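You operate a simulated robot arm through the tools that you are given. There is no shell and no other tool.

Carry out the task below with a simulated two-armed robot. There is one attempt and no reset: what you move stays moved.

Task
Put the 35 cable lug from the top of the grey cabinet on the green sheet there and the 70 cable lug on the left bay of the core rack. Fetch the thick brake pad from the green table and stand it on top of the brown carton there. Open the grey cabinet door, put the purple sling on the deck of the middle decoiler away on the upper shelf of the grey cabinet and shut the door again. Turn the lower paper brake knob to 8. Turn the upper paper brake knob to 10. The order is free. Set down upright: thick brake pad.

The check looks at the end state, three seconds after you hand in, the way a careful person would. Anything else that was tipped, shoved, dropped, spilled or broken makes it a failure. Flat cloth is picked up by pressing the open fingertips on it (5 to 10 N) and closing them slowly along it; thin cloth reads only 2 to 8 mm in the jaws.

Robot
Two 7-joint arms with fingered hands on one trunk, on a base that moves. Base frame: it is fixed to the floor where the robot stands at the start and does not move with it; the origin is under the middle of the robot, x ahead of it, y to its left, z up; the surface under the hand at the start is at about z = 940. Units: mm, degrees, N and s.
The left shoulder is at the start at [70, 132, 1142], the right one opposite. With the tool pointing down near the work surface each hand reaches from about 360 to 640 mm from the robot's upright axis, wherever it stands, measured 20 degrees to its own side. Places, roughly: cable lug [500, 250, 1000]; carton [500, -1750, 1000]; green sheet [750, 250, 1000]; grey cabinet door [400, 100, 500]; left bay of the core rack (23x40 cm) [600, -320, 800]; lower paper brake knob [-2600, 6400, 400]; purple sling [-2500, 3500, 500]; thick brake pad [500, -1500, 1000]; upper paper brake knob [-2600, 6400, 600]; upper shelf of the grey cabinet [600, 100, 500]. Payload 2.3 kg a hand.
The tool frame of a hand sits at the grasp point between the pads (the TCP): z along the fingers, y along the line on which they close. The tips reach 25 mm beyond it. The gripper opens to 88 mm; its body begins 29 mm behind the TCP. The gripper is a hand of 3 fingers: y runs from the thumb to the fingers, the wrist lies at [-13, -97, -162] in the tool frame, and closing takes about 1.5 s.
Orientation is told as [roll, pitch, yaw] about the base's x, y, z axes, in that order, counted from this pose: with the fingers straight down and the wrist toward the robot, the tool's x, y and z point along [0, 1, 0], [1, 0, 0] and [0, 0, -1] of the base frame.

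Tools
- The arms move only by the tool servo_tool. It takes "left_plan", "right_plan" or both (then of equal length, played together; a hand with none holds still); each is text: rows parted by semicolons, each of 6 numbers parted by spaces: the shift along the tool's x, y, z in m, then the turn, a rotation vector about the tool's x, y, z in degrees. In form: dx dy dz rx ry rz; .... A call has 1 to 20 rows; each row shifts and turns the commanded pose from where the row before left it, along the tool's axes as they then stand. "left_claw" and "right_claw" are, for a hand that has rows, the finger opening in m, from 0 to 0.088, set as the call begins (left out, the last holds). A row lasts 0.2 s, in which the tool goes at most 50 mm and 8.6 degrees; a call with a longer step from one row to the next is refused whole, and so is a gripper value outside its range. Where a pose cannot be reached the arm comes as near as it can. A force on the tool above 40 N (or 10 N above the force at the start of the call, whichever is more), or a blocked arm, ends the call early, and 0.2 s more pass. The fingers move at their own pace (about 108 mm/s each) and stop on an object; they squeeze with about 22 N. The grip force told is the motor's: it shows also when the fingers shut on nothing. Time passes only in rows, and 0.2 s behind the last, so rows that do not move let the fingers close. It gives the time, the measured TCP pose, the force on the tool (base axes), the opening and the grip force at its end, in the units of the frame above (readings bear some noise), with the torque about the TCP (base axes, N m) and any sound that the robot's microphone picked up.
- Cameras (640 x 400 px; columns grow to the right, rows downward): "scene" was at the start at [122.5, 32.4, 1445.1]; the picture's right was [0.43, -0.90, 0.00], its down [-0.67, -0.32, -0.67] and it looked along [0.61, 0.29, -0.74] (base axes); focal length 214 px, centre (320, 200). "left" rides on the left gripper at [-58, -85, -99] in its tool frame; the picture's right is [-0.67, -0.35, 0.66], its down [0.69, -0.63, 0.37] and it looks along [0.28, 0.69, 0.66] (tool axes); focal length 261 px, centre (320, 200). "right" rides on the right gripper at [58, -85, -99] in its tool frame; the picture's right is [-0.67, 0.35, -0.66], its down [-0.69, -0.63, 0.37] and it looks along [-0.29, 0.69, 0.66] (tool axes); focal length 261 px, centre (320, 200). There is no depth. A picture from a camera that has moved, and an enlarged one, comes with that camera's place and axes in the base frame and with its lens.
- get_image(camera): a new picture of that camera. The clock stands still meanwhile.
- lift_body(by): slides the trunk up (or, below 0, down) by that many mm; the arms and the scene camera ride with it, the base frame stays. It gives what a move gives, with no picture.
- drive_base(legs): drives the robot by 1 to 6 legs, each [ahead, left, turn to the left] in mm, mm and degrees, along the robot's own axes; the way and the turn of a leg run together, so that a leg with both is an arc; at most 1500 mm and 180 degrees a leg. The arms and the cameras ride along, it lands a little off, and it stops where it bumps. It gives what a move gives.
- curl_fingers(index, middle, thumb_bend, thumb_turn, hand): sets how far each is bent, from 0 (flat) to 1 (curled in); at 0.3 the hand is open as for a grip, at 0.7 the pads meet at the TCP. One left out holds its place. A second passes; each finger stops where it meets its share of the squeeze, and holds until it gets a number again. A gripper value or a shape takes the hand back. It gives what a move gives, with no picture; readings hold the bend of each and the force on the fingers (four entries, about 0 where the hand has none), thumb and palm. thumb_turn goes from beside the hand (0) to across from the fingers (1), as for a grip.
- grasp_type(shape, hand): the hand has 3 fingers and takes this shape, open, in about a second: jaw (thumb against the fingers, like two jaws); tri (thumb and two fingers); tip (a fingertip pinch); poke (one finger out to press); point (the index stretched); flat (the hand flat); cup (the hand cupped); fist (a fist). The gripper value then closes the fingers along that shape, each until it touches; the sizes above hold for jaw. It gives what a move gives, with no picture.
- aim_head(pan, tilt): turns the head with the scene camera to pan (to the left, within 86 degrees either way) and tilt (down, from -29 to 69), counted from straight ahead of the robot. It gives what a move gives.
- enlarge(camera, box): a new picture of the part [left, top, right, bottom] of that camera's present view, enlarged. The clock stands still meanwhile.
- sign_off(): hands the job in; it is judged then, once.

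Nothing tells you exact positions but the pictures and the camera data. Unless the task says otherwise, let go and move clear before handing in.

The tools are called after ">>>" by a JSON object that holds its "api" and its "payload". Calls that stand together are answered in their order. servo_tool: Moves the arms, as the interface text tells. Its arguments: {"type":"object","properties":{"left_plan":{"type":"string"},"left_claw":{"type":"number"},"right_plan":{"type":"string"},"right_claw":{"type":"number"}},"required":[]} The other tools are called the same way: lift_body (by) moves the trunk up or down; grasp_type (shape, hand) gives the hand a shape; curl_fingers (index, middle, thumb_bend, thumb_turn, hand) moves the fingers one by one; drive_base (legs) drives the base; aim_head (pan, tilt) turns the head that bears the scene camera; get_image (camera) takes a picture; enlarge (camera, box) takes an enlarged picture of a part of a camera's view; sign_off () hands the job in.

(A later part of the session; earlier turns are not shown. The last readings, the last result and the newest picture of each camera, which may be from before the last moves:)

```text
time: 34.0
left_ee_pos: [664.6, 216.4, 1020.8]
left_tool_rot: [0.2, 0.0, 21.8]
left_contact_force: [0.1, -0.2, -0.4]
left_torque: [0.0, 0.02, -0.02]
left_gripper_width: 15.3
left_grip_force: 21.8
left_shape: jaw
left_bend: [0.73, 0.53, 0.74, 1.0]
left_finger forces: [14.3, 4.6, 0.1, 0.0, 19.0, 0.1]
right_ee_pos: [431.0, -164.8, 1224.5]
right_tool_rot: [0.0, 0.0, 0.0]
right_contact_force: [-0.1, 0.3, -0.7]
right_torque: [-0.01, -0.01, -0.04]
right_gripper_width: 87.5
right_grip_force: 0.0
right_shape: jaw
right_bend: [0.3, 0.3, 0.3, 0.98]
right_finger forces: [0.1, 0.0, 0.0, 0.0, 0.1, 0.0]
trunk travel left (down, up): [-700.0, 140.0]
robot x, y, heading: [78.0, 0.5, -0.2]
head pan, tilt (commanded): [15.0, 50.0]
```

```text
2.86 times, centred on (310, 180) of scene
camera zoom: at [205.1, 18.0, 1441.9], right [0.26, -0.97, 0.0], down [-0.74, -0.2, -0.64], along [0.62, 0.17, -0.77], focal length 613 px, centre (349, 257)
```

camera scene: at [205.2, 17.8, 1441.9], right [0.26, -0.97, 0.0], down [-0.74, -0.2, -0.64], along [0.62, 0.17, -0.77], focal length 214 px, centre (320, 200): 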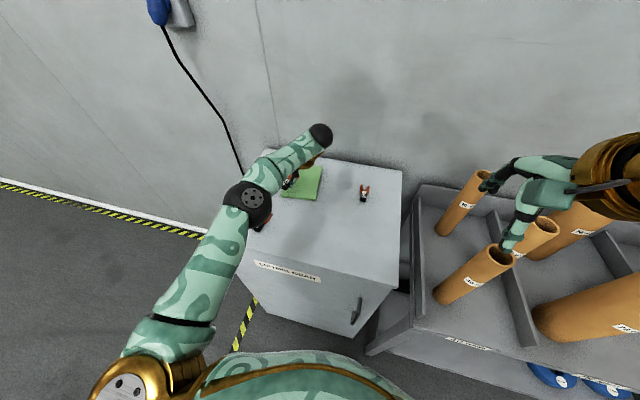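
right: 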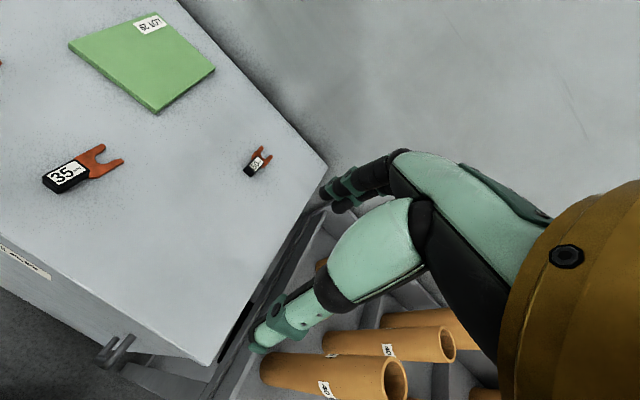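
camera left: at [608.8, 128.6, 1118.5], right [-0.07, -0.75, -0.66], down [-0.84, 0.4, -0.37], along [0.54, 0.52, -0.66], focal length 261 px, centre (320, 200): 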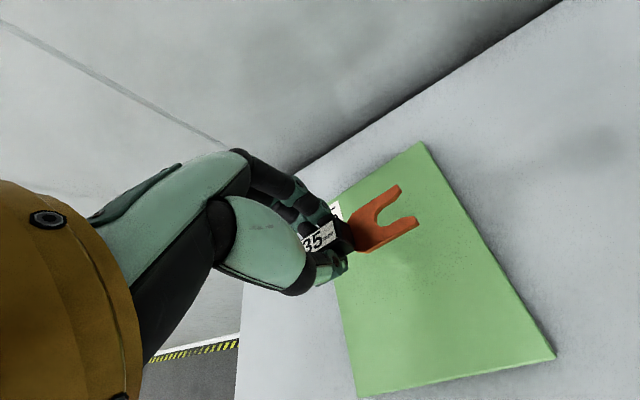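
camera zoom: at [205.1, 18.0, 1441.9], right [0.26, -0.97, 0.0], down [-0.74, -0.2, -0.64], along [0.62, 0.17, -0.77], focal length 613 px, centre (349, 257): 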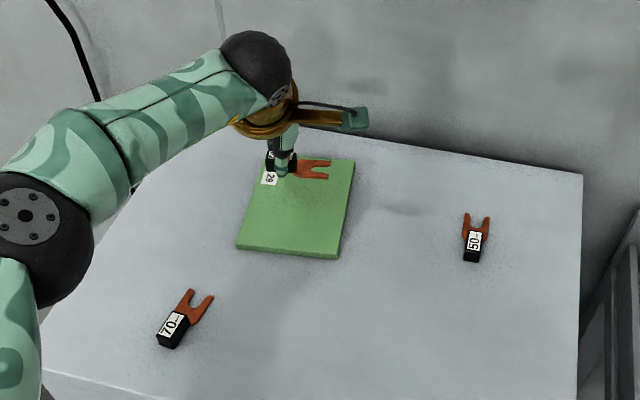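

The lug hangs over the sheet's middle. I lower it in small steps and watch the force.

>>> {"api": "servo_tool", "payload": {"left_plan": "0 0 0.012 0 0 0; 0 0 0.012 0 0 0; 0 0 0.01 0 0 0; 0 0 0.006 0 0 0; 0 0 0.003 0 0 0; 0 0 0 0 0 0"}}

>>> {"api": "get_image", "payload": {"camera": "left"}}

```text
time: 35.4
left_ee_pos: [664.2, 216.1, 977.3]
left_tool_rot: [0.0, 0.0, 21.9]
left_contact_force: [-0.4, 0.6, 0.1]
left_torque: [-0.04, -0.01, -0.01]
left_gripper_width: 15.6
left_grip_force: 21.6
left_shape: jaw
left_bend: [0.73, 0.53, 0.74, 1.0]
left_finger forces: [14.3, 4.7, 0.0, 0.0, 18.8, 0.0]
right_ee_pos: [432.0, -164.9, 1224.1]
right_tool_rot: [0.0, 0.0, 0.0]
right_contact_force: [0.3, -0.2, 0.9]
right_torque: [0.03, 0.03, 0.0]
right_gripper_width: 87.8
right_grip_force: 0.0
right_shape: jaw
right_bend: [0.3, 0.3, 0.3, 0.98]
right_finger forces: [0.1, 0.0, 0.0, 0.0, 0.0, 0.1]
trunk travel left (down, up): [-700.0, 140.0]
robot x, y, heading: [79.0, -0.9, 0.4]
head pan, tilt (commanded): [15.0, 50.0]
```

```text
taken
camera left: at [608.4, 129.2, 1075.3], right [-0.07, -0.75, -0.66], down [-0.84, 0.4, -0.37], along [0.54, 0.52, -0.66], focal length 261 px, centre (320, 200)
```

left: 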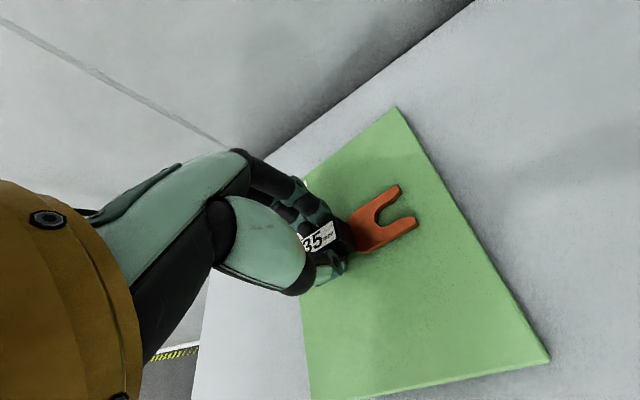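

>>> {"api": "servo_tool", "payload": {"left_plan": "0 0 0.002 0 0 0; 0 0 0 0 0 0"}}

>>> {"api": "servo_tool", "payload": {"left_plan": "0 0 0.0015 0 0 0; 0 0 0 0 0 0"}}

>>> {"api": "servo_tool", "payload": {"left_plan": "0 0 0.0015 0 0 0; 0 0 0 0 0 0"}}

```text
time: 36.0
left_ee_pos: [663.5, 216.6, 975.2]
left_tool_rot: [0.0, -0.2, 21.9]
left_contact_force: [2.1, 0.4, 4.0]
left_torque: [0.0, -0.19, 0.03]
left_gripper_width: 15.5
left_grip_force: 21.5
left_shape: jaw
left_bend: [0.73, 0.53, 0.74, 1.0]
left_finger forces: [19.7, 4.8, 0.0, 0.1, 18.8, 0.0]
right_ee_pos: [431.3, -165.1, 1224.5]
right_tool_rot: [-0.2, -0.1, 0.0]
right_contact_force: [0.9, -0.2, 0.5]
right_torque: [-0.01, 0.01, 0.01]
right_gripper_width: 87.6
right_grip_force: 0.1
right_shape: jaw
right_bend: [0.3, 0.3, 0.3, 0.98]
right_finger forces: [0.0, 0.0, 0.1, 0.0, 0.0, 0.0]
trunk travel left (down, up): [-700.0, 140.0]
robot x, y, heading: [77.7, -3.9, -0.1]
head pan, tilt (commanded): [15.0, 50.0]
```

```text
time: 36.6
left_ee_pos: [663.3, 216.2, 975.6]
left_tool_rot: [-0.1, -0.2, 21.9]
left_contact_force: [3.7, 0.8, 14.1]
left_torque: [0.0, -0.38, 0.1]
left_gripper_width: 15.4
left_grip_force: 21.3
left_shape: jaw
left_bend: [0.73, 0.53, 0.74, 1.0]
left_finger forces: [27.7, 4.8, 0.0, 0.0, 18.9, 0.0]
right_ee_pos: [428.9, -165.9, 1225.1]
right_tool_rot: [0.1, -0.1, 0.0]
right_contact_force: [-0.6, -0.3, 0.2]
right_torque: [0.02, -0.01, 0.01]
right_gripper_width: 87.8
right_grip_force: 0.0
right_shape: jaw
right_bend: [0.3, 0.3, 0.3, 0.98]
right_finger forces: [0.1, 0.0, 0.0, 0.0, 0.0, 0.0]
trunk travel left (down, up): [-700.0, 140.0]
robot x, y, heading: [80.5, -1.4, -0.1]
head pan, tilt (commanded): [15.0, 50.0]
```

```text
time: 37.2
left_ee_pos: [662.0, 214.4, 976.0]
left_tool_rot: [-0.1, -0.3, 21.9]
left_contact_force: [7.4, 1.8, 24.8]
left_torque: [0.02, -0.63, 0.07]
left_gripper_width: 15.5
left_grip_force: 21.8
left_shape: jaw
left_bend: [0.73, 0.52, 0.74, 1.0]
left_finger forces: [36.7, 5.5, 0.0, 0.0, 17.9, 0.0]
right_ee_pos: [427.3, -165.9, 1226.5]
right_tool_rot: [0.1, -0.1, 0.0]
right_contact_force: [0.2, -0.1, -0.2]
right_torque: [0.02, 0.0, -0.03]
right_gripper_width: 87.4
right_grip_force: 0.1
right_shape: jaw
right_bend: [0.3, 0.3, 0.3, 0.98]
right_finger forces: [0.0, 0.0, 0.1, 0.0, 0.1, 0.0]
trunk travel left (down, up): [-700.0, 140.0]
robot x, y, heading: [81.8, -2.5, -0.0]
head pan, tilt (commanded): [15.0, 50.0]
```

Contact came at about z 975.5 and I pressed a bit more than needed. I ease up by 3 mm, then open the hand.

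>>> {"api": "servo_tool", "payload": {"left_plan": "0 0 -0.0015 0 0 0; 0 0 -0.0015 0 0 0; 0 0 0 0 0 0"}}

```text
time: 38.0
left_ee_pos: [662.6, 215.1, 975.8]
left_tool_rot: [0.0, -0.1, 21.9]
left_contact_force: [2.7, 2.1, 14.3]
left_torque: [0.0, -0.34, 0.04]
left_gripper_width: 15.4
left_grip_force: 22.0
left_shape: jaw
left_bend: [0.73, 0.52, 0.74, 1.0]
left_finger forces: [27.2, 5.5, 0.1, 0.0, 18.6, 0.1]
right_ee_pos: [428.4, -166.1, 1224.4]
right_tool_rot: [0.1, -0.2, 0.0]
right_contact_force: [0.5, -0.7, 0.2]
right_torque: [-0.03, -0.03, 0.02]
right_gripper_width: 87.6
right_grip_force: 0.1
right_shape: jaw
right_bend: [0.3, 0.3, 0.3, 0.98]
right_finger forces: [0.0, 0.0, 0.1, 0.1, 0.0, 0.1]
trunk travel left (down, up): [-700.0, 140.0]
robot x, y, heading: [81.3, -1.9, -0.2]
head pan, tilt (commanded): [15.0, 50.0]
```

>>> {"api": "servo_tool", "payload": {"left_plan": "0 0 -0.0015 0 0 0; 0 0 -0.001 0 0 0; 0 0 0 0 0 0"}}

```text
time: 38.8
left_ee_pos: [664.9, 215.4, 976.9]
left_tool_rot: [0.1, 0.1, 21.9]
left_contact_force: [1.2, 0.3, -0.5]
left_torque: [0.0, 0.02, -0.01]
left_gripper_width: 15.0
left_grip_force: 21.9
left_shape: jaw
left_bend: [0.73, 0.52, 0.74, 1.0]
left_finger forces: [14.8, 5.2, 0.1, 0.1, 20.0, 0.0]
right_ee_pos: [431.4, -165.1, 1224.0]
right_tool_rot: [0.1, 0.0, 0.0]
right_contact_force: [0.2, 0.6, 0.5]
right_torque: [0.02, -0.04, -0.01]
right_gripper_width: 87.5
right_grip_force: 0.0
right_shape: jaw
right_bend: [0.3, 0.3, 0.3, 0.98]
right_finger forces: [0.0, 0.1, 0.0, 0.0, 0.0, 0.0]
trunk travel left (down, up): [-700.0, 140.0]
robot x, y, heading: [80.2, 2.3, 0.1]
head pan, tilt (commanded): [15.0, 50.0]
```

>>> {"api": "servo_tool", "payload": {"left_plan": "0 0 0.0008 0 0 0; 0 0 0 0 0 0; 0 0 0 0 0 0; 0 0 0 0 0 0; 0 0 0 0 0 0", "left_claw": 0.05}}

>>> {"api": "get_image", "payload": {"camera": "left"}}

```text
time: 40.0
left_ee_pos: [664.7, 214.7, 976.3]
left_tool_rot: [0.0, 0.0, 22.0]
left_contact_force: [0.5, -0.2, 0.4]
left_torque: [0.02, -0.04, -0.02]
left_gripper_width: 49.5
left_grip_force: 0.0
left_shape: jaw
left_bend: [0.74, 0.42, 0.66, 1.0]
left_finger forces: [0.1, 0.0, 0.0, 0.0, 0.0, 0.0]
right_ee_pos: [431.3, -164.3, 1223.9]
right_tool_rot: [0.0, 0.0, 0.0]
right_contact_force: [0.9, -0.5, -0.5]
right_torque: [0.01, 0.02, 0.0]
right_gripper_width: 87.5
right_grip_force: 0.1
right_shape: jaw
right_bend: [0.3, 0.3, 0.3, 0.98]
right_finger forces: [0.0, 0.1, 0.0, 0.0, 0.0, 0.0]
trunk travel left (down, up): [-700.0, 140.0]
robot x, y, heading: [80.7, 1.7, -0.2]
head pan, tilt (commanded): [15.0, 50.0]
```

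```text
taken
camera left: at [608.5, 128.9, 1075.0], right [-0.07, -0.75, -0.66], down [-0.84, 0.4, -0.37], along [0.54, 0.52, -0.66], focal length 261 px, centre (320, 200)
```

left: 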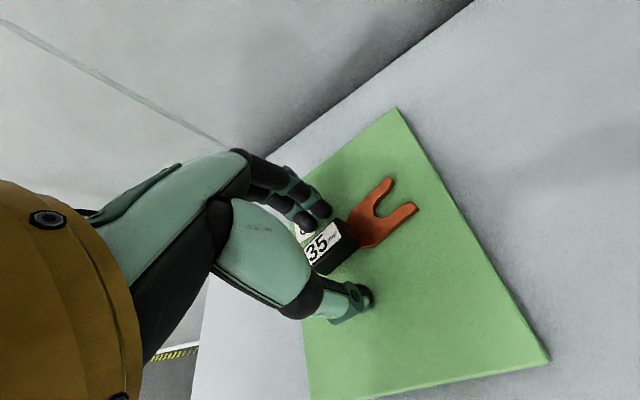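

The lug rests on the sheet. I open fully, then raise the hand.

>>> {"api": "servo_tool", "payload": {"left_plan": "0 0 0 0 0 0; 0 0 0 0 0 0; 0 0 0 0 0 0; 0 0 -0.01 0 0 0; 0 0 -0.02 0 0 0; 0 0 -0.03 0 0 0; 0 0 -0.03 0 0 0; 0 0 0 0 0 0", "left_claw": 0.088}}

>>> {"api": "get_image", "payload": {"camera": "left"}}

>>> {"api": "enlarge", "payload": {"camera": "scene", "box": [200, 110, 420, 250]}}

```text
time: 41.8
left_ee_pos: [664.7, 216.6, 1066.4]
left_tool_rot: [0.1, 0.0, 21.9]
left_contact_force: [-0.4, -0.3, -0.5]
left_torque: [0.02, 0.03, 0.01]
left_gripper_width: 87.4
left_grip_force: 0.0
left_shape: jaw
left_bend: [0.3, 0.3, 0.3, 0.98]
left_finger forces: [0.1, 0.0, 0.0, 0.0, 0.0, 0.0]
right_ee_pos: [430.4, -163.7, 1224.3]
right_tool_rot: [0.0, 0.0, 0.0]
right_contact_force: [0.3, 0.3, 0.1]
right_torque: [-0.01, 0.02, -0.02]
right_gripper_width: 87.9
right_grip_force: 0.0
right_shape: jaw
right_bend: [0.3, 0.3, 0.3, 0.98]
right_finger forces: [0.1, 0.0, 0.1, 0.0, 0.1, 0.0]
trunk travel left (down, up): [-700.0, 140.0]
robot x, y, heading: [80.8, -1.3, -0.2]
head pan, tilt (commanded): [15.0, 50.0]
```

```text
taken
camera left: at [609.6, 129.2, 1165.4], right [-0.07, -0.75, -0.66], down [-0.84, 0.4, -0.37], along [0.54, 0.52, -0.66], focal length 261 px, centre (320, 200)
```

left: 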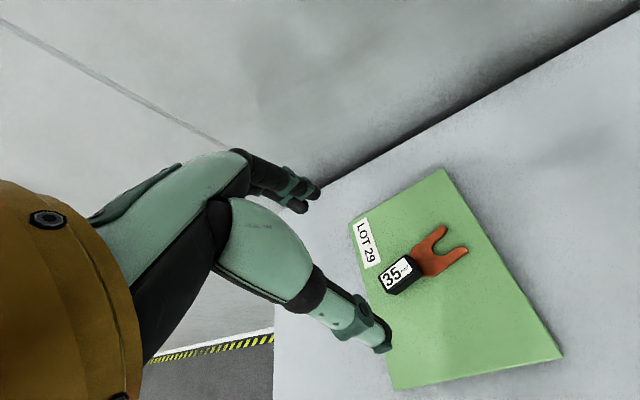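

```text
2.86 times, centred on (310, 180) of scene
camera zoom: at [205.4, 17.9, 1441.9], right [0.26, -0.97, 0.0], down [-0.74, -0.2, -0.64], along [0.62, 0.17, -0.77], focal length 613 px, centre (349, 257)
```

zoom: 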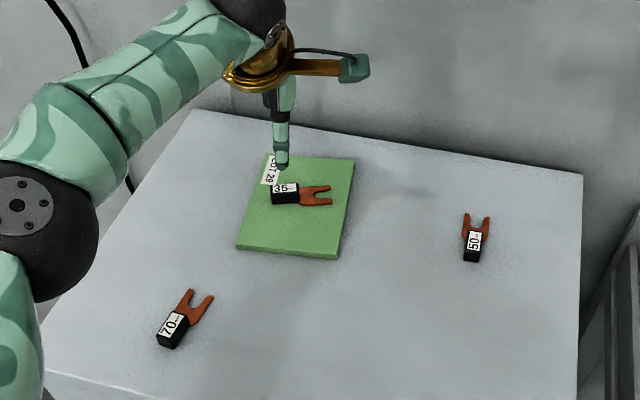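

The 35 lug lies on the green sheet. Next I back the base off, turn the hand and go above the 70 lug.

>>> {"api": "drive_base", "payload": {"legs": [[-80, 0, 0]]}}

>>> {"api": "servo_tool", "payload": {"left_plan": "0.0182 -0.0223 0 0 0 0; 0.0182 -0.0223 0 0 0 0; 0.0182 -0.0223 0 0 0 0; 0.0182 -0.0223 0 0 0 0; 0 0 0 0 0 -8.5; 0 0 0 0 0 -8.5; 0 0 0 0 0 -8.5; 0 0 0 0 0 -8.5; 0 0 0 0 0 -8.5; 0 0 0 0 0 -8.5; 0 0 0 0 0 -8.5; 0 0 0 0 0 -8.5; 0 0 0 0 0 0"}}

>>> {"api": "get_image", "payload": {"camera": "left"}}

```text
time: 42.9
left_ee_pos: [590.7, 215.7, 1065.5]
left_tool_rot: [0.1, 0.3, 22.0]
left_contact_force: [0.1, 0.1, -0.1]
left_torque: [0.01, 0.0, -0.01]
left_gripper_width: 87.8
left_grip_force: 0.1
left_shape: jaw
left_bend: [0.3, 0.3, 0.3, 0.98]
left_finger forces: [0.0, 0.0, 0.1, 0.0, 0.0, 0.1]
right_ee_pos: [357.5, -164.0, 1223.2]
right_tool_rot: [0.0, 0.3, 0.0]
right_contact_force: [-0.4, -0.4, 0.5]
right_torque: [0.0, 0.02, 0.0]
right_gripper_width: 87.8
right_grip_force: 0.0
right_shape: jaw
right_bend: [0.3, 0.3, 0.3, 0.98]
right_finger forces: [0.1, 0.1, 0.1, 0.0, 0.0, 0.0]
trunk travel left (down, up): [-700.0, 140.0]
robot x, y, heading: [0.2, 1.0, -0.1]
head pan, tilt (commanded): [15.0, 50.0]
```

```text
time: 45.7
left_ee_pos: [476.1, 250.2, 1067.1]
left_tool_rot: [0.0, 0.0, 89.9]
left_contact_force: [0.2, -0.6, -0.2]
left_torque: [0.0, 0.02, 0.0]
left_gripper_width: 87.5
left_grip_force: 0.1
left_shape: jaw
left_bend: [0.3, 0.3, 0.3, 0.98]
left_finger forces: [0.0, 0.1, 0.0, 0.0, 0.1, 0.0]
right_ee_pos: [351.7, -164.1, 1224.5]
right_tool_rot: [0.0, -0.1, -0.1]
right_contact_force: [0.0, 0.4, 0.3]
right_torque: [0.01, 0.04, 0.01]
right_gripper_width: 87.7
right_grip_force: 0.0
right_shape: jaw
right_bend: [0.3, 0.3, 0.3, 0.98]
right_finger forces: [0.0, 0.0, 0.0, 0.0, 0.1, 0.0]
trunk travel left (down, up): [-700.0, 140.0]
robot x, y, heading: [0.6, -0.7, -0.0]
head pan, tilt (commanded): [15.0, 50.0]
```

```text
taken
camera left: at [535.7, 163.9, 1165.3], right [0.67, -0.35, -0.66], down [-0.69, -0.63, -0.37], along [-0.29, 0.69, -0.66], focal length 261 px, centre (320, 200)
```

left: 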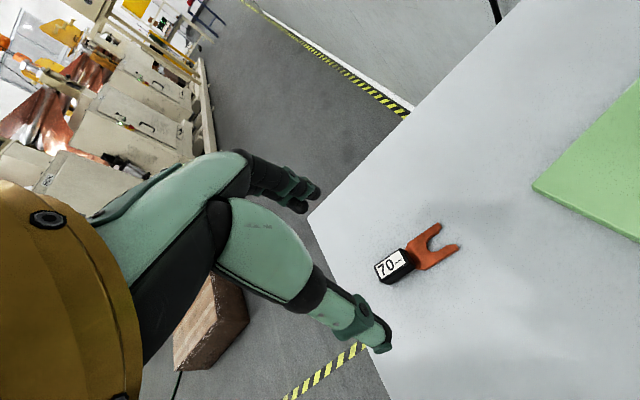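

>>> {"api": "enlarge", "payload": {"camera": "left", "box": [340, 200, 500, 310]}}

```text
3.64 times, centred on (420, 255) of left
camera zoom: at [535.7, 163.9, 1165.3], right [0.67, -0.35, -0.66], down [-0.69, -0.63, -0.37], along [-0.29, 0.69, -0.66], focal length 948 px, centre (-44, 0)
```

zoom: 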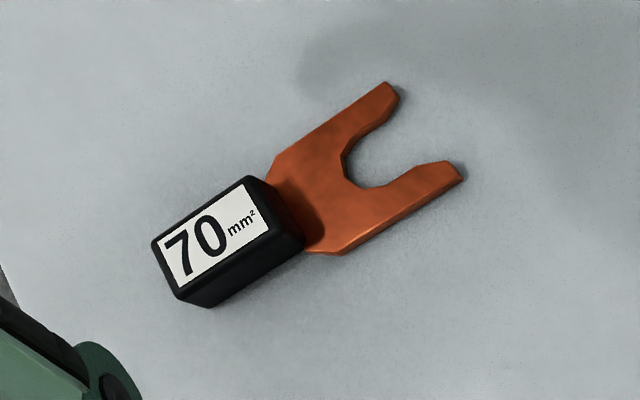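

The 70 lug's block centre is at (472.5,262), turned about -5 degrees. I align and descend in two stages.

>>> {"api": "servo_tool", "payload": {"left_plan": "0.0025 0.012 0.02 0 0 5; 0 0 0.02 0 0 0; 0 0 0.02 0 0 0; 0 0 0.02 0 0 0; 0 0 0.01 0 0 0; 0 0 0.005 0 0 0; 0 0 0 0 0 0"}}

>>> {"api": "get_image", "payload": {"camera": "left"}}

```text
time: 47.3
left_ee_pos: [473.7, 263.2, 971.0]
left_tool_rot: [0.0, 0.0, 84.8]
left_contact_force: [0.5, -0.3, 0.1]
left_torque: [-0.01, -0.03, -0.02]
left_gripper_width: 87.9
left_grip_force: 0.0
left_shape: jaw
left_bend: [0.3, 0.3, 0.3, 0.98]
left_finger forces: [0.1, 0.0, 0.0, 0.0, 0.0, 0.0]
right_ee_pos: [352.1, -164.1, 1224.3]
right_tool_rot: [0.0, 0.0, -0.1]
right_contact_force: [-0.4, -0.2, 0.0]
right_torque: [0.0, -0.07, -0.01]
right_gripper_width: 87.8
right_grip_force: 0.1
right_shape: jaw
right_bend: [0.3, 0.3, 0.3, 0.98]
right_finger forces: [0.0, 0.0, 0.1, 0.0, 0.1, 0.1]
trunk travel left (down, up): [-700.0, 140.0]
robot x, y, heading: [-0.3, 0.8, -0.0]
head pan, tilt (commanded): [15.0, 50.0]
```

```text
taken
camera left: at [525.2, 171.4, 1070.0], right [0.64, -0.41, -0.66], down [-0.74, -0.57, -0.37], along [-0.22, 0.72, -0.66], focal length 261 px, centre (320, 200)
```

left: 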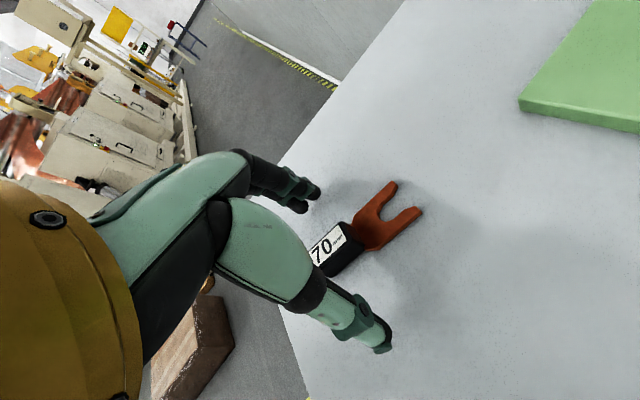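

>>> {"api": "servo_tool", "payload": {"left_plan": "0.004 0 0.002 0 0 0; 0 0 0.002 0 0 0; 0 0 0 0 0 0"}}

>>> {"api": "servo_tool", "payload": {"left_plan": "0 0 0 0 0 0; 0 0 0 0 0 0; 0 0 0 0 0 0; 0 0 0 0 0 0; 0 0 0 0 0 0; 0 0 0 0 0 0; 0 0 0 0 0 0; 0 0 0 0 0 0", "left_claw": 0.01}}

>>> {"api": "get_image", "payload": {"camera": "left"}}

```text
time: 48.1
left_ee_pos: [470.1, 261.2, 966.9]
left_tool_rot: [0.0, -0.1, 84.9]
left_contact_force: [0.4, 0.5, 0.4]
left_torque: [0.02, -0.02, 0.02]
left_gripper_width: 87.4
left_grip_force: 0.1
left_shape: jaw
left_bend: [0.3, 0.3, 0.3, 0.98]
left_finger forces: [0.1, 0.0, 0.1, 0.1, 0.1, 0.1]
right_ee_pos: [352.6, -164.5, 1223.2]
right_tool_rot: [0.0, 0.0, 0.0]
right_contact_force: [-0.6, -0.7, -0.1]
right_torque: [0.0, 0.0, 0.02]
right_gripper_width: 87.7
right_grip_force: 0.0
right_shape: jaw
right_bend: [0.3, 0.3, 0.3, 0.98]
right_finger forces: [0.0, 0.1, 0.1, 0.0, 0.1, 0.0]
trunk travel left (down, up): [-700.0, 140.0]
robot x, y, heading: [1.3, 0.1, -0.0]
head pan, tilt (commanded): [15.0, 50.0]
```

```text
time: 49.9
left_ee_pos: [470.1, 262.1, 968.1]
left_tool_rot: [0.0, -0.1, 84.9]
left_contact_force: [-0.1, 0.7, -0.5]
left_torque: [0.02, 0.04, 0.02]
left_gripper_width: 12.4
left_grip_force: 21.3
left_shape: jaw
left_bend: [0.73, 0.63, 0.74, 1.0]
left_finger forces: [12.6, 6.9, 0.1, 0.0, 19.5, 0.0]
right_ee_pos: [351.1, -164.0, 1223.9]
right_tool_rot: [0.0, -0.1, 0.0]
right_contact_force: [-0.2, -0.7, 0.2]
right_torque: [0.02, -0.03, 0.02]
right_gripper_width: 87.6
right_grip_force: 0.0
right_shape: jaw
right_bend: [0.3, 0.3, 0.3, 0.98]
right_finger forces: [0.1, 0.1, 0.0, 0.0, 0.0, 0.0]
trunk travel left (down, up): [-700.0, 140.0]
robot x, y, heading: [3.2, -1.2, 0.3]
head pan, tilt (commanded): [15.0, 50.0]
```

```text
taken
camera left: at [521.3, 171.8, 1065.9], right [0.64, -0.41, -0.66], down [-0.74, -0.57, -0.37], along [-0.22, 0.72, -0.66], focal length 261 px, centre (320, 200)
```

left: 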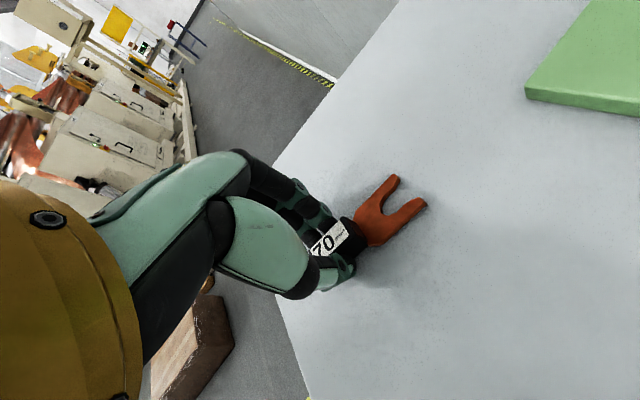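

The 70 lug is gripped. I lift it high and look at the rack's left bay for a free spot.

>>> {"api": "servo_tool", "payload": {"left_plan": "0 0 -0.005 0 0 0; 0 0 -0.01 0 0 0; 0 0 -0.02 0 0 0; 0 0 -0.03 0 0 0; 0 0 -0.03 0 0 0; 0 0 -0.03 0 0 0; 0 0 -0.03 0 0 0; 0 0 0 0 0 0"}}

>>> {"api": "aim_head", "payload": {"pan": -30, "tilt": 50}}

>>> {"api": "get_image", "payload": {"camera": "scene"}}

>>> {"api": "get_image", "payload": {"camera": "left"}}

>>> {"api": "get_image", "payload": {"camera": "right"}}

```text
time: 51.7
left_ee_pos: [469.3, 262.5, 1122.3]
left_tool_rot: [-0.1, 0.0, 84.8]
left_contact_force: [-0.3, 0.0, -0.1]
left_torque: [-0.01, 0.03, 0.02]
left_gripper_width: 12.3
left_grip_force: 22.2
left_shape: jaw
left_bend: [0.73, 0.63, 0.74, 1.0]
left_finger forces: [12.5, 6.8, 0.0, 0.0, 19.4, 0.0]
right_ee_pos: [353.1, -164.5, 1224.1]
right_tool_rot: [0.1, 0.0, 0.0]
right_contact_force: [-0.2, -0.1, 0.7]
right_torque: [-0.02, 0.03, -0.02]
right_gripper_width: 88.0
right_grip_force: 0.1
right_shape: jaw
right_bend: [0.3, 0.3, 0.3, 0.98]
right_finger forces: [0.1, 0.0, 0.0, 0.1, 0.0, 0.0]
trunk travel left (down, up): [-700.0, 140.0]
robot x, y, heading: [1.8, 0.6, 0.0]
head pan, tilt (commanded): [15.0, 50.0]
```

```text
time: 52.8
left_ee_pos: [470.8, 262.5, 1121.4]
left_tool_rot: [0.0, 0.0, 84.9]
left_contact_force: [1.6, -0.3, 0.0]
left_torque: [0.0, 0.01, -0.05]
left_gripper_width: 12.3
left_grip_force: 21.7
left_shape: jaw
left_bend: [0.73, 0.63, 0.74, 1.0]
left_finger forces: [12.5, 6.9, 0.1, 0.1, 19.4, 0.1]
right_ee_pos: [352.7, -164.3, 1223.3]
right_tool_rot: [0.0, 0.1, 0.0]
right_contact_force: [0.6, 0.5, 0.5]
right_torque: [0.0, 0.0, -0.03]
right_gripper_width: 87.6
right_grip_force: 0.1
right_shape: jaw
right_bend: [0.3, 0.3, 0.3, 0.98]
right_finger forces: [0.0, 0.0, 0.0, 0.0, 0.0, 0.0]
trunk travel left (down, up): [-700.0, 140.0]
robot x, y, heading: [0.5, 1.5, 0.1]
head pan, tilt (commanded): [-30.0, 50.0]
```

```text
taken
camera scene: at [118.7, -40.4, 1441.9], right [-0.5, -0.87, 0.0], down [-0.66, 0.38, -0.64], along [0.56, -0.32, -0.77], focal length 214 px, centre (320, 200)
```

scene: 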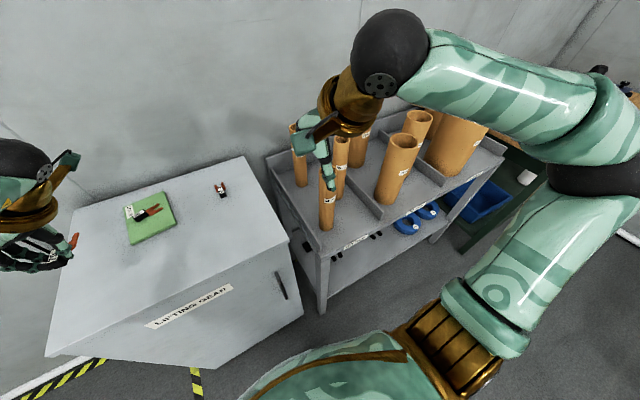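

```text
taken
camera left: at [521.3, 171.8, 1220.5], right [0.64, -0.41, -0.66], down [-0.74, -0.57, -0.37], along [-0.22, 0.72, -0.66], focal length 261 px, centre (320, 200)
```

left: 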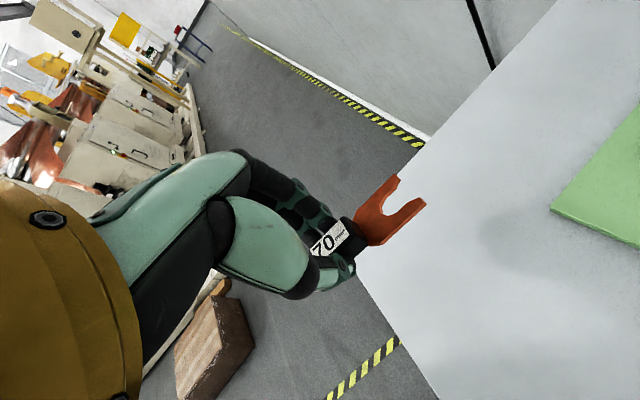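

```text
taken
camera right: at [268.6, -105.8, 1322.9], right [0.35, -0.67, 0.66], down [-0.63, -0.69, -0.37], along [0.69, -0.29, -0.66], focal length 261 px, centre (320, 200)
```

right: 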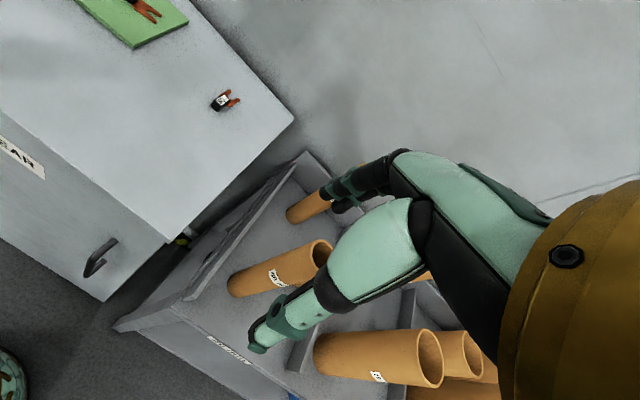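

I retract the held lug towards the robot, raise the trunk for clearance over the tubes, and drive right to face the left bay.

>>> {"api": "servo_tool", "payload": {"left_plan": "0.025 0 -0.01 0 0 0; 0.025 0 -0.01 0 0 0; 0.025 0 -0.01 0 0 0; 0.025 0 0 0 0 0; 0 0 0 0 0 0"}}

>>> {"api": "lift_body", "payload": {"by": 80}}

>>> {"api": "drive_base", "payload": {"legs": [[0, -500, 0]]}}

>>> {"api": "aim_head", "payload": {"pan": 15, "tilt": 55}}

>>> {"api": "get_image", "payload": {"camera": "scene"}}

>>> {"api": "get_image", "payload": {"camera": "left"}}

```text
time: 54.0
left_ee_pos: [371.3, 270.5, 1151.7]
left_tool_rot: [0.0, 0.0, 84.9]
left_contact_force: [0.1, -0.1, -0.3]
left_torque: [0.01, -0.01, -0.03]
left_gripper_width: 12.4
left_grip_force: 22.1
left_shape: jaw
left_bend: [0.73, 0.63, 0.74, 1.0]
left_finger forces: [12.5, 6.9, 0.1, 0.0, 19.4, 0.1]
right_ee_pos: [352.6, -164.6, 1223.8]
right_tool_rot: [0.0, -0.1, -0.1]
right_contact_force: [-0.4, 1.1, -0.9]
right_torque: [-0.01, 0.01, 0.01]
right_gripper_width: 87.8
right_grip_force: 0.0
right_shape: jaw
right_bend: [0.3, 0.3, 0.3, 0.98]
right_finger forces: [0.0, 0.0, 0.0, 0.1, 0.1, 0.1]
trunk travel left (down, up): [-700.0, 140.0]
robot x, y, heading: [6.3, 1.9, 0.1]
head pan, tilt (commanded): [-30.0, 50.0]
```

```text
time: 55.2
left_ee_pos: [370.9, 271.3, 1231.3]
left_tool_rot: [0.0, 0.0, 85.0]
left_contact_force: [-0.1, 0.0, -1.5]
left_torque: [-0.01, 0.0, -0.01]
left_gripper_width: 12.4
left_grip_force: 22.2
left_shape: jaw
left_bend: [0.73, 0.63, 0.74, 1.0]
left_finger forces: [12.6, 6.9, 0.0, 0.0, 19.5, 0.0]
right_ee_pos: [351.8, -165.1, 1304.7]
right_tool_rot: [0.0, 0.1, 0.0]
right_contact_force: [0.2, -0.9, 0.0]
right_torque: [0.0, 0.01, -0.03]
right_gripper_width: 87.9
right_grip_force: 0.1
right_shape: jaw
right_bend: [0.3, 0.3, 0.3, 0.98]
right_finger forces: [0.0, 0.0, 0.1, 0.0, 0.0, 0.0]
trunk travel left (down, up): [-780.0, 60.0]
robot x, y, heading: [3.2, 1.1, -0.2]
head pan, tilt (commanded): [-30.0, 50.0]
```

```text
time: 58.1
left_ee_pos: [370.0, -224.5, 1233.5]
left_tool_rot: [0.0, 0.1, 84.7]
left_contact_force: [0.3, -0.8, -0.6]
left_torque: [-0.02, 0.0, 0.03]
left_gripper_width: 12.3
left_grip_force: 22.2
left_shape: jaw
left_bend: [0.73, 0.63, 0.74, 1.0]
left_finger forces: [12.4, 6.9, 0.0, 0.0, 19.4, 0.0]
right_ee_pos: [350.3, -660.9, 1304.6]
right_tool_rot: [-0.1, 0.0, -0.3]
right_contact_force: [0.0, 0.6, -0.1]
right_torque: [0.0, 0.03, -0.07]
right_gripper_width: 87.5
right_grip_force: 0.1
right_shape: jaw
right_bend: [0.3, 0.3, 0.3, 0.98]
right_finger forces: [0.0, 0.0, 0.0, 0.0, 0.0, 0.1]
trunk travel left (down, up): [-780.0, 60.0]
robot x, y, heading: [-0.0, -493.7, -0.1]
head pan, tilt (commanded): [-30.0, 50.0]
```

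```text
time: 59.2
left_ee_pos: [371.5, -227.3, 1232.8]
left_tool_rot: [0.0, 0.0, 84.6]
left_contact_force: [0.0, -0.8, -0.4]
left_torque: [-0.03, 0.04, 0.01]
left_gripper_width: 12.4
left_grip_force: 22.0
left_shape: jaw
left_bend: [0.73, 0.63, 0.74, 1.0]
left_finger forces: [12.4, 6.9, 0.0, 0.0, 19.4, 0.0]
right_ee_pos: [350.0, -663.0, 1303.3]
right_tool_rot: [-0.1, -0.1, -0.3]
right_contact_force: [-0.1, 0.5, -0.4]
right_torque: [0.04, 0.01, 0.0]
right_gripper_width: 87.5
right_grip_force: 0.1
right_shape: jaw
right_bend: [0.3, 0.3, 0.3, 0.98]
right_finger forces: [0.0, 0.0, 0.1, 0.0, 0.0, 0.0]
trunk travel left (down, up): [-780.0, 60.0]
robot x, y, heading: [-4.5, -499.0, -0.1]
head pan, tilt (commanded): [15.0, 55.0]
```

```text
taken
camera scene: at [120.2, -480.8, 1515.4], right [0.25, -0.97, 0.0], down [-0.79, -0.21, -0.57], along [0.55, 0.14, -0.82], focal length 214 px, centre (320, 200)
```

scene: 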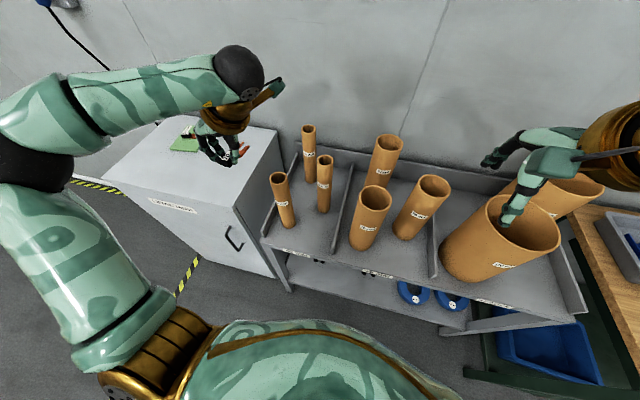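

```text
taken
camera left: at [421.7, -318.2, 1330.9], right [0.63, -0.41, -0.66], down [-0.74, -0.56, -0.37], along [-0.22, 0.72, -0.66], focal length 261 px, centre (320, 200)
```

left: 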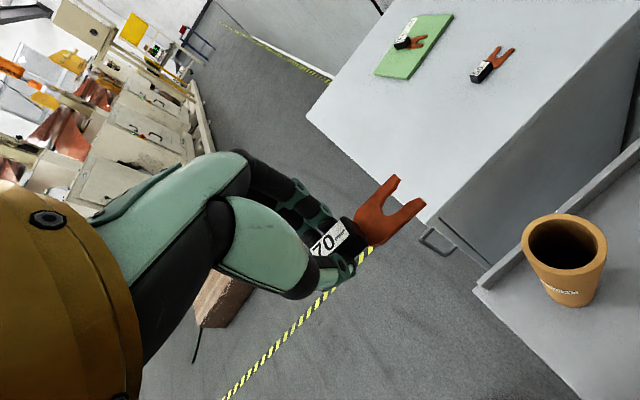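

Now the left bay is well in view with three narrow tubes. I enlarge it to find the free floor.

>>> {"api": "enlarge", "payload": {"camera": "scene", "box": [240, 110, 400, 270]}}

```text
2.50 times, centred on (320, 190) of scene
camera zoom: at [120.2, -480.8, 1515.4], right [0.25, -0.97, 0.0], down [-0.79, -0.21, -0.57], along [0.55, 0.14, -0.82], focal length 536 px, centre (320, 225)
```

zoom: 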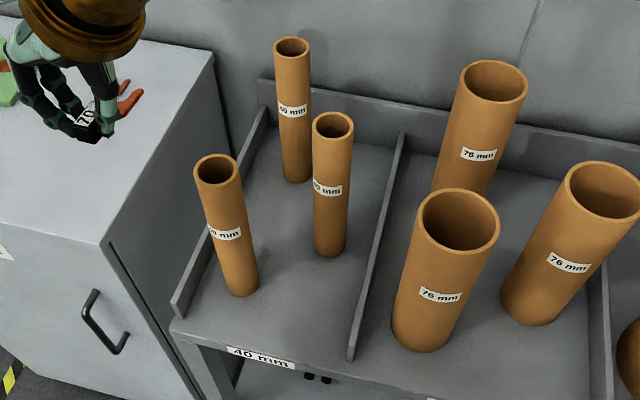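

The bay's deck is at about z 790, spanning x 395-795 and y -208 to -450; the free floor lies around (450,-365) between the front tube and the divider. I turn the hand so the wrist comes from the robot side, pull the right hand back off the rack, and go above that spot.

>>> {"api": "servo_tool", "payload": {"left_plan": "0 0 0 0 0 8.5; 0 0 0 0 0 8.5; 0 0 0 0 0 8.5; 0 0 0 0 0 8.5; 0 0 0 0 0 8.5; 0 0 0 0 0 8.5; 0 0 0 0 0 8.5; 0 0 0 0 0 8.5; 0 0 0 0 0 8.5; 0 0 0 0 0 8.1; -0.0276 0.0156 0 0 0 0; -0.0276 0.0156 0 0 0 0; -0.0276 0.0156 0 0 0 0; -0.0276 0.0156 0 0 0 0; -0.0276 0.0156 0 0 0 0; 0 0 0 0 0 0", "right_plan": "-0.016 -0.016 0 0 0 0; -0.016 -0.016 0 0 0 0; -0.016 -0.016 0 0 0 0; -0.016 -0.016 0 0 0 0; -0.016 -0.016 0 0 0 0; 0 0 0 0 0 0; 0 0 0 0 0 0; 0 0 0 0 0 0; 0 0 0 0 0 0; 0 0 0 0 0 0; 0 0 0 0 0 0; 0 0 0 0 0 0; 0 0 0 0 0 0; 0 0 0 0 0 0; 0 0 0 0 0 0; 0 0 0 0 0 0"}}

>>> {"api": "get_image", "payload": {"camera": "scene"}}

>>> {"api": "get_image", "payload": {"camera": "left"}}

```text
time: 62.6
left_ee_pos: [448.8, -365.5, 1232.1]
left_tool_rot: [-0.1, -0.1, -0.1]
left_contact_force: [0.3, 0.0, 0.4]
left_torque: [-0.03, 0.0, 0.04]
left_gripper_width: 12.3
left_grip_force: 22.1
left_shape: jaw
left_bend: [0.73, 0.63, 0.74, 1.0]
left_finger forces: [12.6, 6.8, 0.0, 0.1, 19.6, 0.0]
right_ee_pos: [269.8, -741.3, 1302.9]
right_tool_rot: [-0.1, 0.0, -0.3]
right_contact_force: [-0.3, 0.1, -1.0]
right_torque: [-0.02, -0.01, 0.01]
right_gripper_width: 87.8
right_grip_force: 0.0
right_shape: jaw
right_bend: [0.3, 0.3, 0.3, 0.98]
right_finger forces: [0.0, 0.0, 0.0, 0.0, 0.0, 0.0]
trunk travel left (down, up): [-780.0, 60.0]
robot x, y, heading: [2.0, -495.5, -0.3]
head pan, tilt (commanded): [15.0, 55.0]
```

```text
taken
camera scene: at [119.8, -480.5, 1515.4], right [0.25, -0.97, 0.0], down [-0.79, -0.21, -0.57], along [0.55, 0.15, -0.82], focal length 214 px, centre (320, 200)
```

scene: 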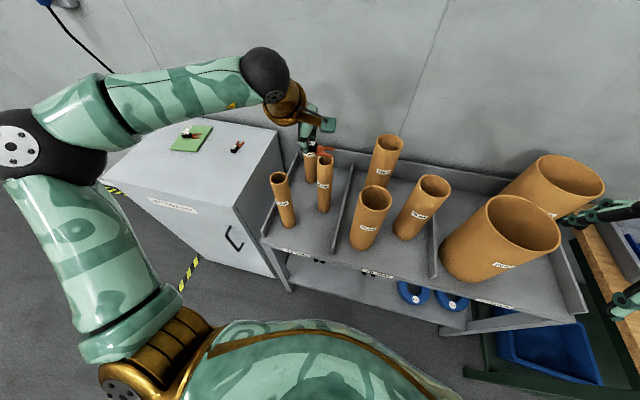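

```text
taken
camera left: at [364.9, -424.5, 1330.8], right [-0.35, -0.67, -0.66], down [-0.63, 0.69, -0.37], along [0.69, 0.28, -0.66], focal length 261 px, centre (320, 200)
```

left: 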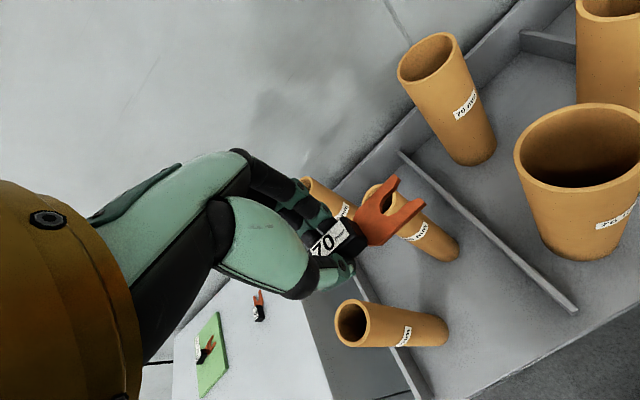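

The spot checks out from the hand camera too. I lower the trunk by 200 mm with the hand above the free area.

>>> {"api": "servo_tool", "payload": {"left_plan": "0 -0.007 0 0 0 0; 0 0 0 0 0 0"}}

>>> {"api": "lift_body", "payload": {"by": -200}}

>>> {"api": "get_image", "payload": {"camera": "left"}}

>>> {"api": "get_image", "payload": {"camera": "scene"}}

```text
time: 63.2
left_ee_pos: [440.3, -366.1, 1231.2]
left_tool_rot: [0.0, 0.0, 0.0]
left_contact_force: [-1.1, 0.0, -0.7]
left_torque: [-0.02, -0.02, 0.01]
left_gripper_width: 12.1
left_grip_force: 22.0
left_shape: jaw
left_bend: [0.73, 0.63, 0.74, 1.0]
left_finger forces: [12.6, 6.8, 0.1, 0.0, 19.4, 0.0]
right_ee_pos: [268.9, -742.8, 1302.8]
right_tool_rot: [-0.1, 0.1, -0.3]
right_contact_force: [-0.8, -0.1, 0.1]
right_torque: [0.0, -0.02, -0.01]
right_gripper_width: 87.7
right_grip_force: 0.1
right_shape: jaw
right_bend: [0.3, 0.3, 0.3, 0.98]
right_finger forces: [0.0, 0.0, 0.1, 0.1, 0.0, 0.0]
trunk travel left (down, up): [-780.0, 60.0]
robot x, y, heading: [0.1, -496.9, -0.3]
head pan, tilt (commanded): [15.0, 55.0]
```

```text
time: 65.4
left_ee_pos: [441.9, -364.8, 1032.4]
left_tool_rot: [0.1, 0.1, 0.0]
left_contact_force: [-0.7, 0.4, -0.5]
left_torque: [0.02, -0.03, 0.0]
left_gripper_width: 12.5
left_grip_force: 22.1
left_shape: jaw
left_bend: [0.73, 0.63, 0.74, 1.0]
left_finger forces: [12.6, 7.0, 0.0, 0.0, 19.5, 0.0]
right_ee_pos: [269.9, -742.9, 1102.7]
right_tool_rot: [0.1, 0.0, -0.3]
right_contact_force: [-0.7, 0.3, -0.2]
right_torque: [0.0, 0.03, 0.01]
right_gripper_width: 87.7
right_grip_force: 0.0
right_shape: jaw
right_bend: [0.3, 0.3, 0.3, 0.98]
right_finger forces: [0.0, 0.0, 0.0, 0.0, 0.1, 0.0]
trunk travel left (down, up): [-580.0, 260.0]
robot x, y, heading: [-0.9, -493.1, -0.5]
head pan, tilt (commanded): [15.0, 55.0]
```

```text
taken
camera left: at [357.9, -424.4, 1130.6], right [-0.35, -0.67, -0.66], down [-0.63, 0.69, -0.37], along [0.69, 0.29, -0.66], focal length 261 px, centre (320, 200)
```

left: 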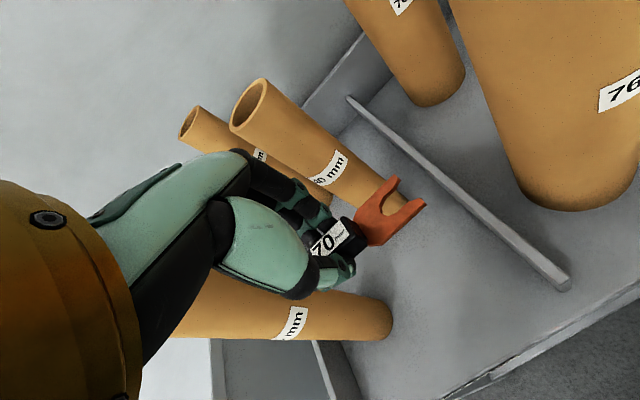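

```text
taken
camera scene: at [120.0, -481.0, 1315.4], right [0.25, -0.97, 0.0], down [-0.79, -0.21, -0.57], along [0.55, 0.15, -0.82], focal length 214 px, centre (320, 200)
```

scene: 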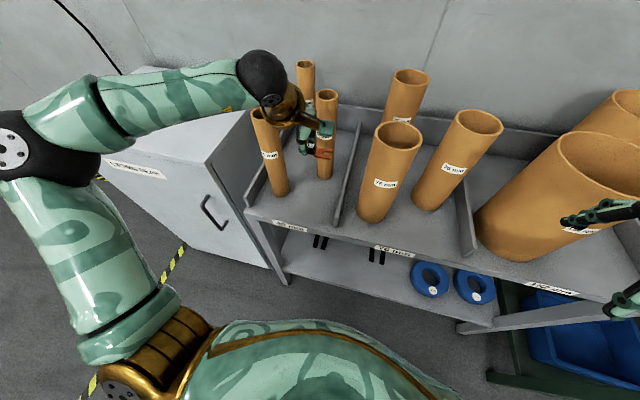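

I lower the hand to about z 900 and look again.

>>> {"api": "servo_tool", "payload": {"left_plan": "0 0 0.022 0 0 0; 0 0 0.022 0 0 0; 0 0 0.022 0 0 0; 0 0 0.022 0 0 0; 0 0 0.022 0 0 0; 0 0 0.022 0 0 0; 0 0 0 0 0 0"}}

>>> {"api": "get_image", "payload": {"camera": "left"}}

>>> {"api": "enlarge", "payload": {"camera": "scene", "box": [200, 50, 400, 250]}}

```text
time: 67.0
left_ee_pos: [440.5, -365.3, 899.5]
left_tool_rot: [0.0, 0.0, 0.2]
left_contact_force: [0.0, -0.1, -0.1]
left_torque: [0.03, -0.01, 0.03]
left_gripper_width: 12.2
left_grip_force: 21.7
left_shape: jaw
left_bend: [0.73, 0.63, 0.74, 1.0]
left_finger forces: [12.5, 6.9, 0.1, 0.1, 19.5, 0.0]
right_ee_pos: [269.9, -743.2, 1103.3]
right_tool_rot: [0.0, 0.0, -0.3]
right_contact_force: [-0.7, 0.2, -1.1]
right_torque: [-0.01, 0.01, 0.03]
right_gripper_width: 87.8
right_grip_force: 0.0
right_shape: jaw
right_bend: [0.3, 0.3, 0.3, 0.98]
right_finger forces: [0.1, 0.1, 0.1, 0.1, 0.0, 0.0]
trunk travel left (down, up): [-580.0, 260.0]
robot x, y, heading: [2.1, -494.0, -0.2]
head pan, tilt (commanded): [15.0, 55.0]
```

```text
taken
camera left: at [357.7, -423.9, 999.2], right [-0.35, -0.67, -0.66], down [-0.63, 0.69, -0.37], along [0.69, 0.28, -0.66], focal length 261 px, centre (320, 200)
```

left: 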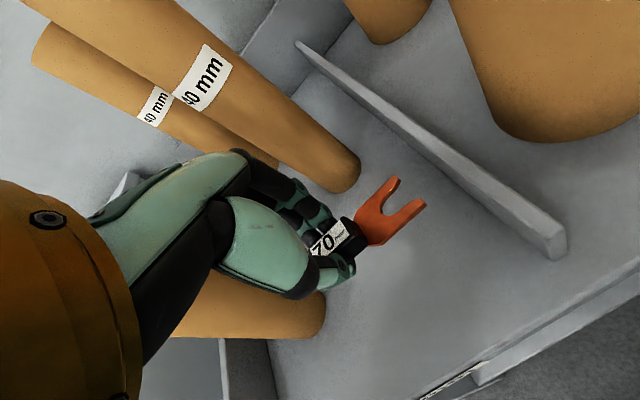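

```text
2.00 times, centred on (300, 150) of scene
camera zoom: at [119.9, -481.0, 1315.4], right [0.25, -0.97, 0.0], down [-0.79, -0.21, -0.57], along [0.55, 0.15, -0.82], focal length 429 px, centre (360, 300)
```

zoom: 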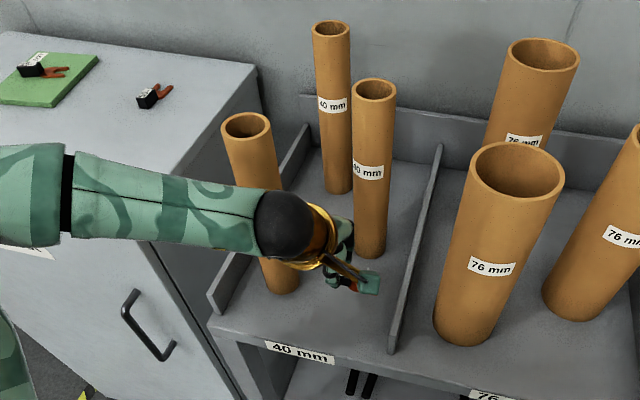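

Clear on all sides. I go down further, more slowly, towards the deck.

>>> {"api": "servo_tool", "payload": {"left_plan": "0 0 0.015 0 0 0; 0 0 0.015 0 0 0; 0 0 0.01 0 0 0; 0 0 0 0 0 0"}}

>>> {"api": "get_image", "payload": {"camera": "left"}}

```text
time: 68.0
left_ee_pos: [442.4, -364.2, 859.7]
left_tool_rot: [0.0, 0.0, -0.2]
left_contact_force: [0.4, 0.2, -0.8]
left_torque: [0.0, -0.03, -0.02]
left_gripper_width: 12.2
left_grip_force: 22.5
left_shape: jaw
left_bend: [0.73, 0.63, 0.74, 1.0]
left_finger forces: [12.5, 7.1, 0.0, 0.0, 19.3, 0.0]
right_ee_pos: [269.9, -743.3, 1103.3]
right_tool_rot: [0.0, 0.0, -0.2]
right_contact_force: [0.0, -0.6, 0.2]
right_torque: [0.0, 0.0, -0.01]
right_gripper_width: 87.6
right_grip_force: 0.2
right_shape: jaw
right_bend: [0.3, 0.3, 0.3, 0.98]
right_finger forces: [0.1, 0.1, 0.1, 0.0, 0.0, 0.0]
trunk travel left (down, up): [-580.0, 260.0]
robot x, y, heading: [0.8, -495.7, -0.5]
head pan, tilt (commanded): [15.0, 55.0]
```

```text
taken
camera left: at [357.8, -424.4, 958.6], right [-0.35, -0.67, -0.66], down [-0.63, 0.69, -0.37], along [0.69, 0.29, -0.66], focal length 261 px, centre (320, 200)
```

left: 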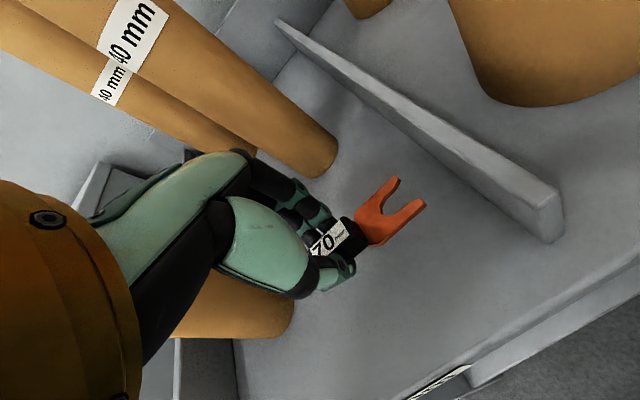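

>>> {"api": "servo_tool", "payload": {"left_plan": "0 0 0.01 0 0 0; 0 0 0.006 0 0 0; 0 0 0 0 0 0"}}

>>> {"api": "enlarge", "payload": {"camera": "left", "box": [240, 120, 460, 320]}}

```text
time: 68.8
left_ee_pos: [441.5, -364.4, 844.3]
left_tool_rot: [0.1, 0.0, 0.0]
left_contact_force: [-0.2, 0.0, -0.6]
left_torque: [0.0, 0.0, -0.02]
left_gripper_width: 12.1
left_grip_force: 22.0
left_shape: jaw
left_bend: [0.73, 0.63, 0.74, 1.0]
left_finger forces: [12.5, 7.1, 0.0, 0.0, 19.4, 0.0]
right_ee_pos: [269.4, -741.9, 1104.4]
right_tool_rot: [0.0, 0.0, -0.4]
right_contact_force: [-0.7, -0.8, 0.2]
right_torque: [0.01, 0.04, 0.0]
right_gripper_width: 88.0
right_grip_force: 0.0
right_shape: jaw
right_bend: [0.3, 0.3, 0.3, 0.98]
right_finger forces: [0.0, 0.0, 0.0, 0.1, 0.1, 0.0]
trunk travel left (down, up): [-580.0, 260.0]
robot x, y, heading: [0.6, -502.5, -0.5]
head pan, tilt (commanded): [15.0, 55.0]
```

```text
2.00 times, centred on (350, 220) of left
camera zoom: at [357.8, -424.0, 942.7], right [-0.35, -0.67, -0.66], down [-0.63, 0.69, -0.37], along [0.69, 0.29, -0.66], focal length 521 px, centre (260, 160)
```

zoom: 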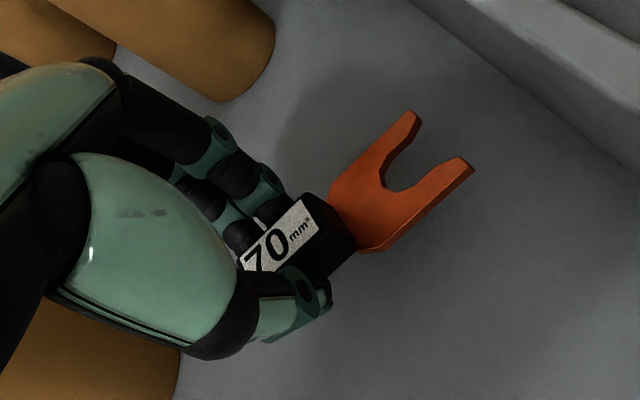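

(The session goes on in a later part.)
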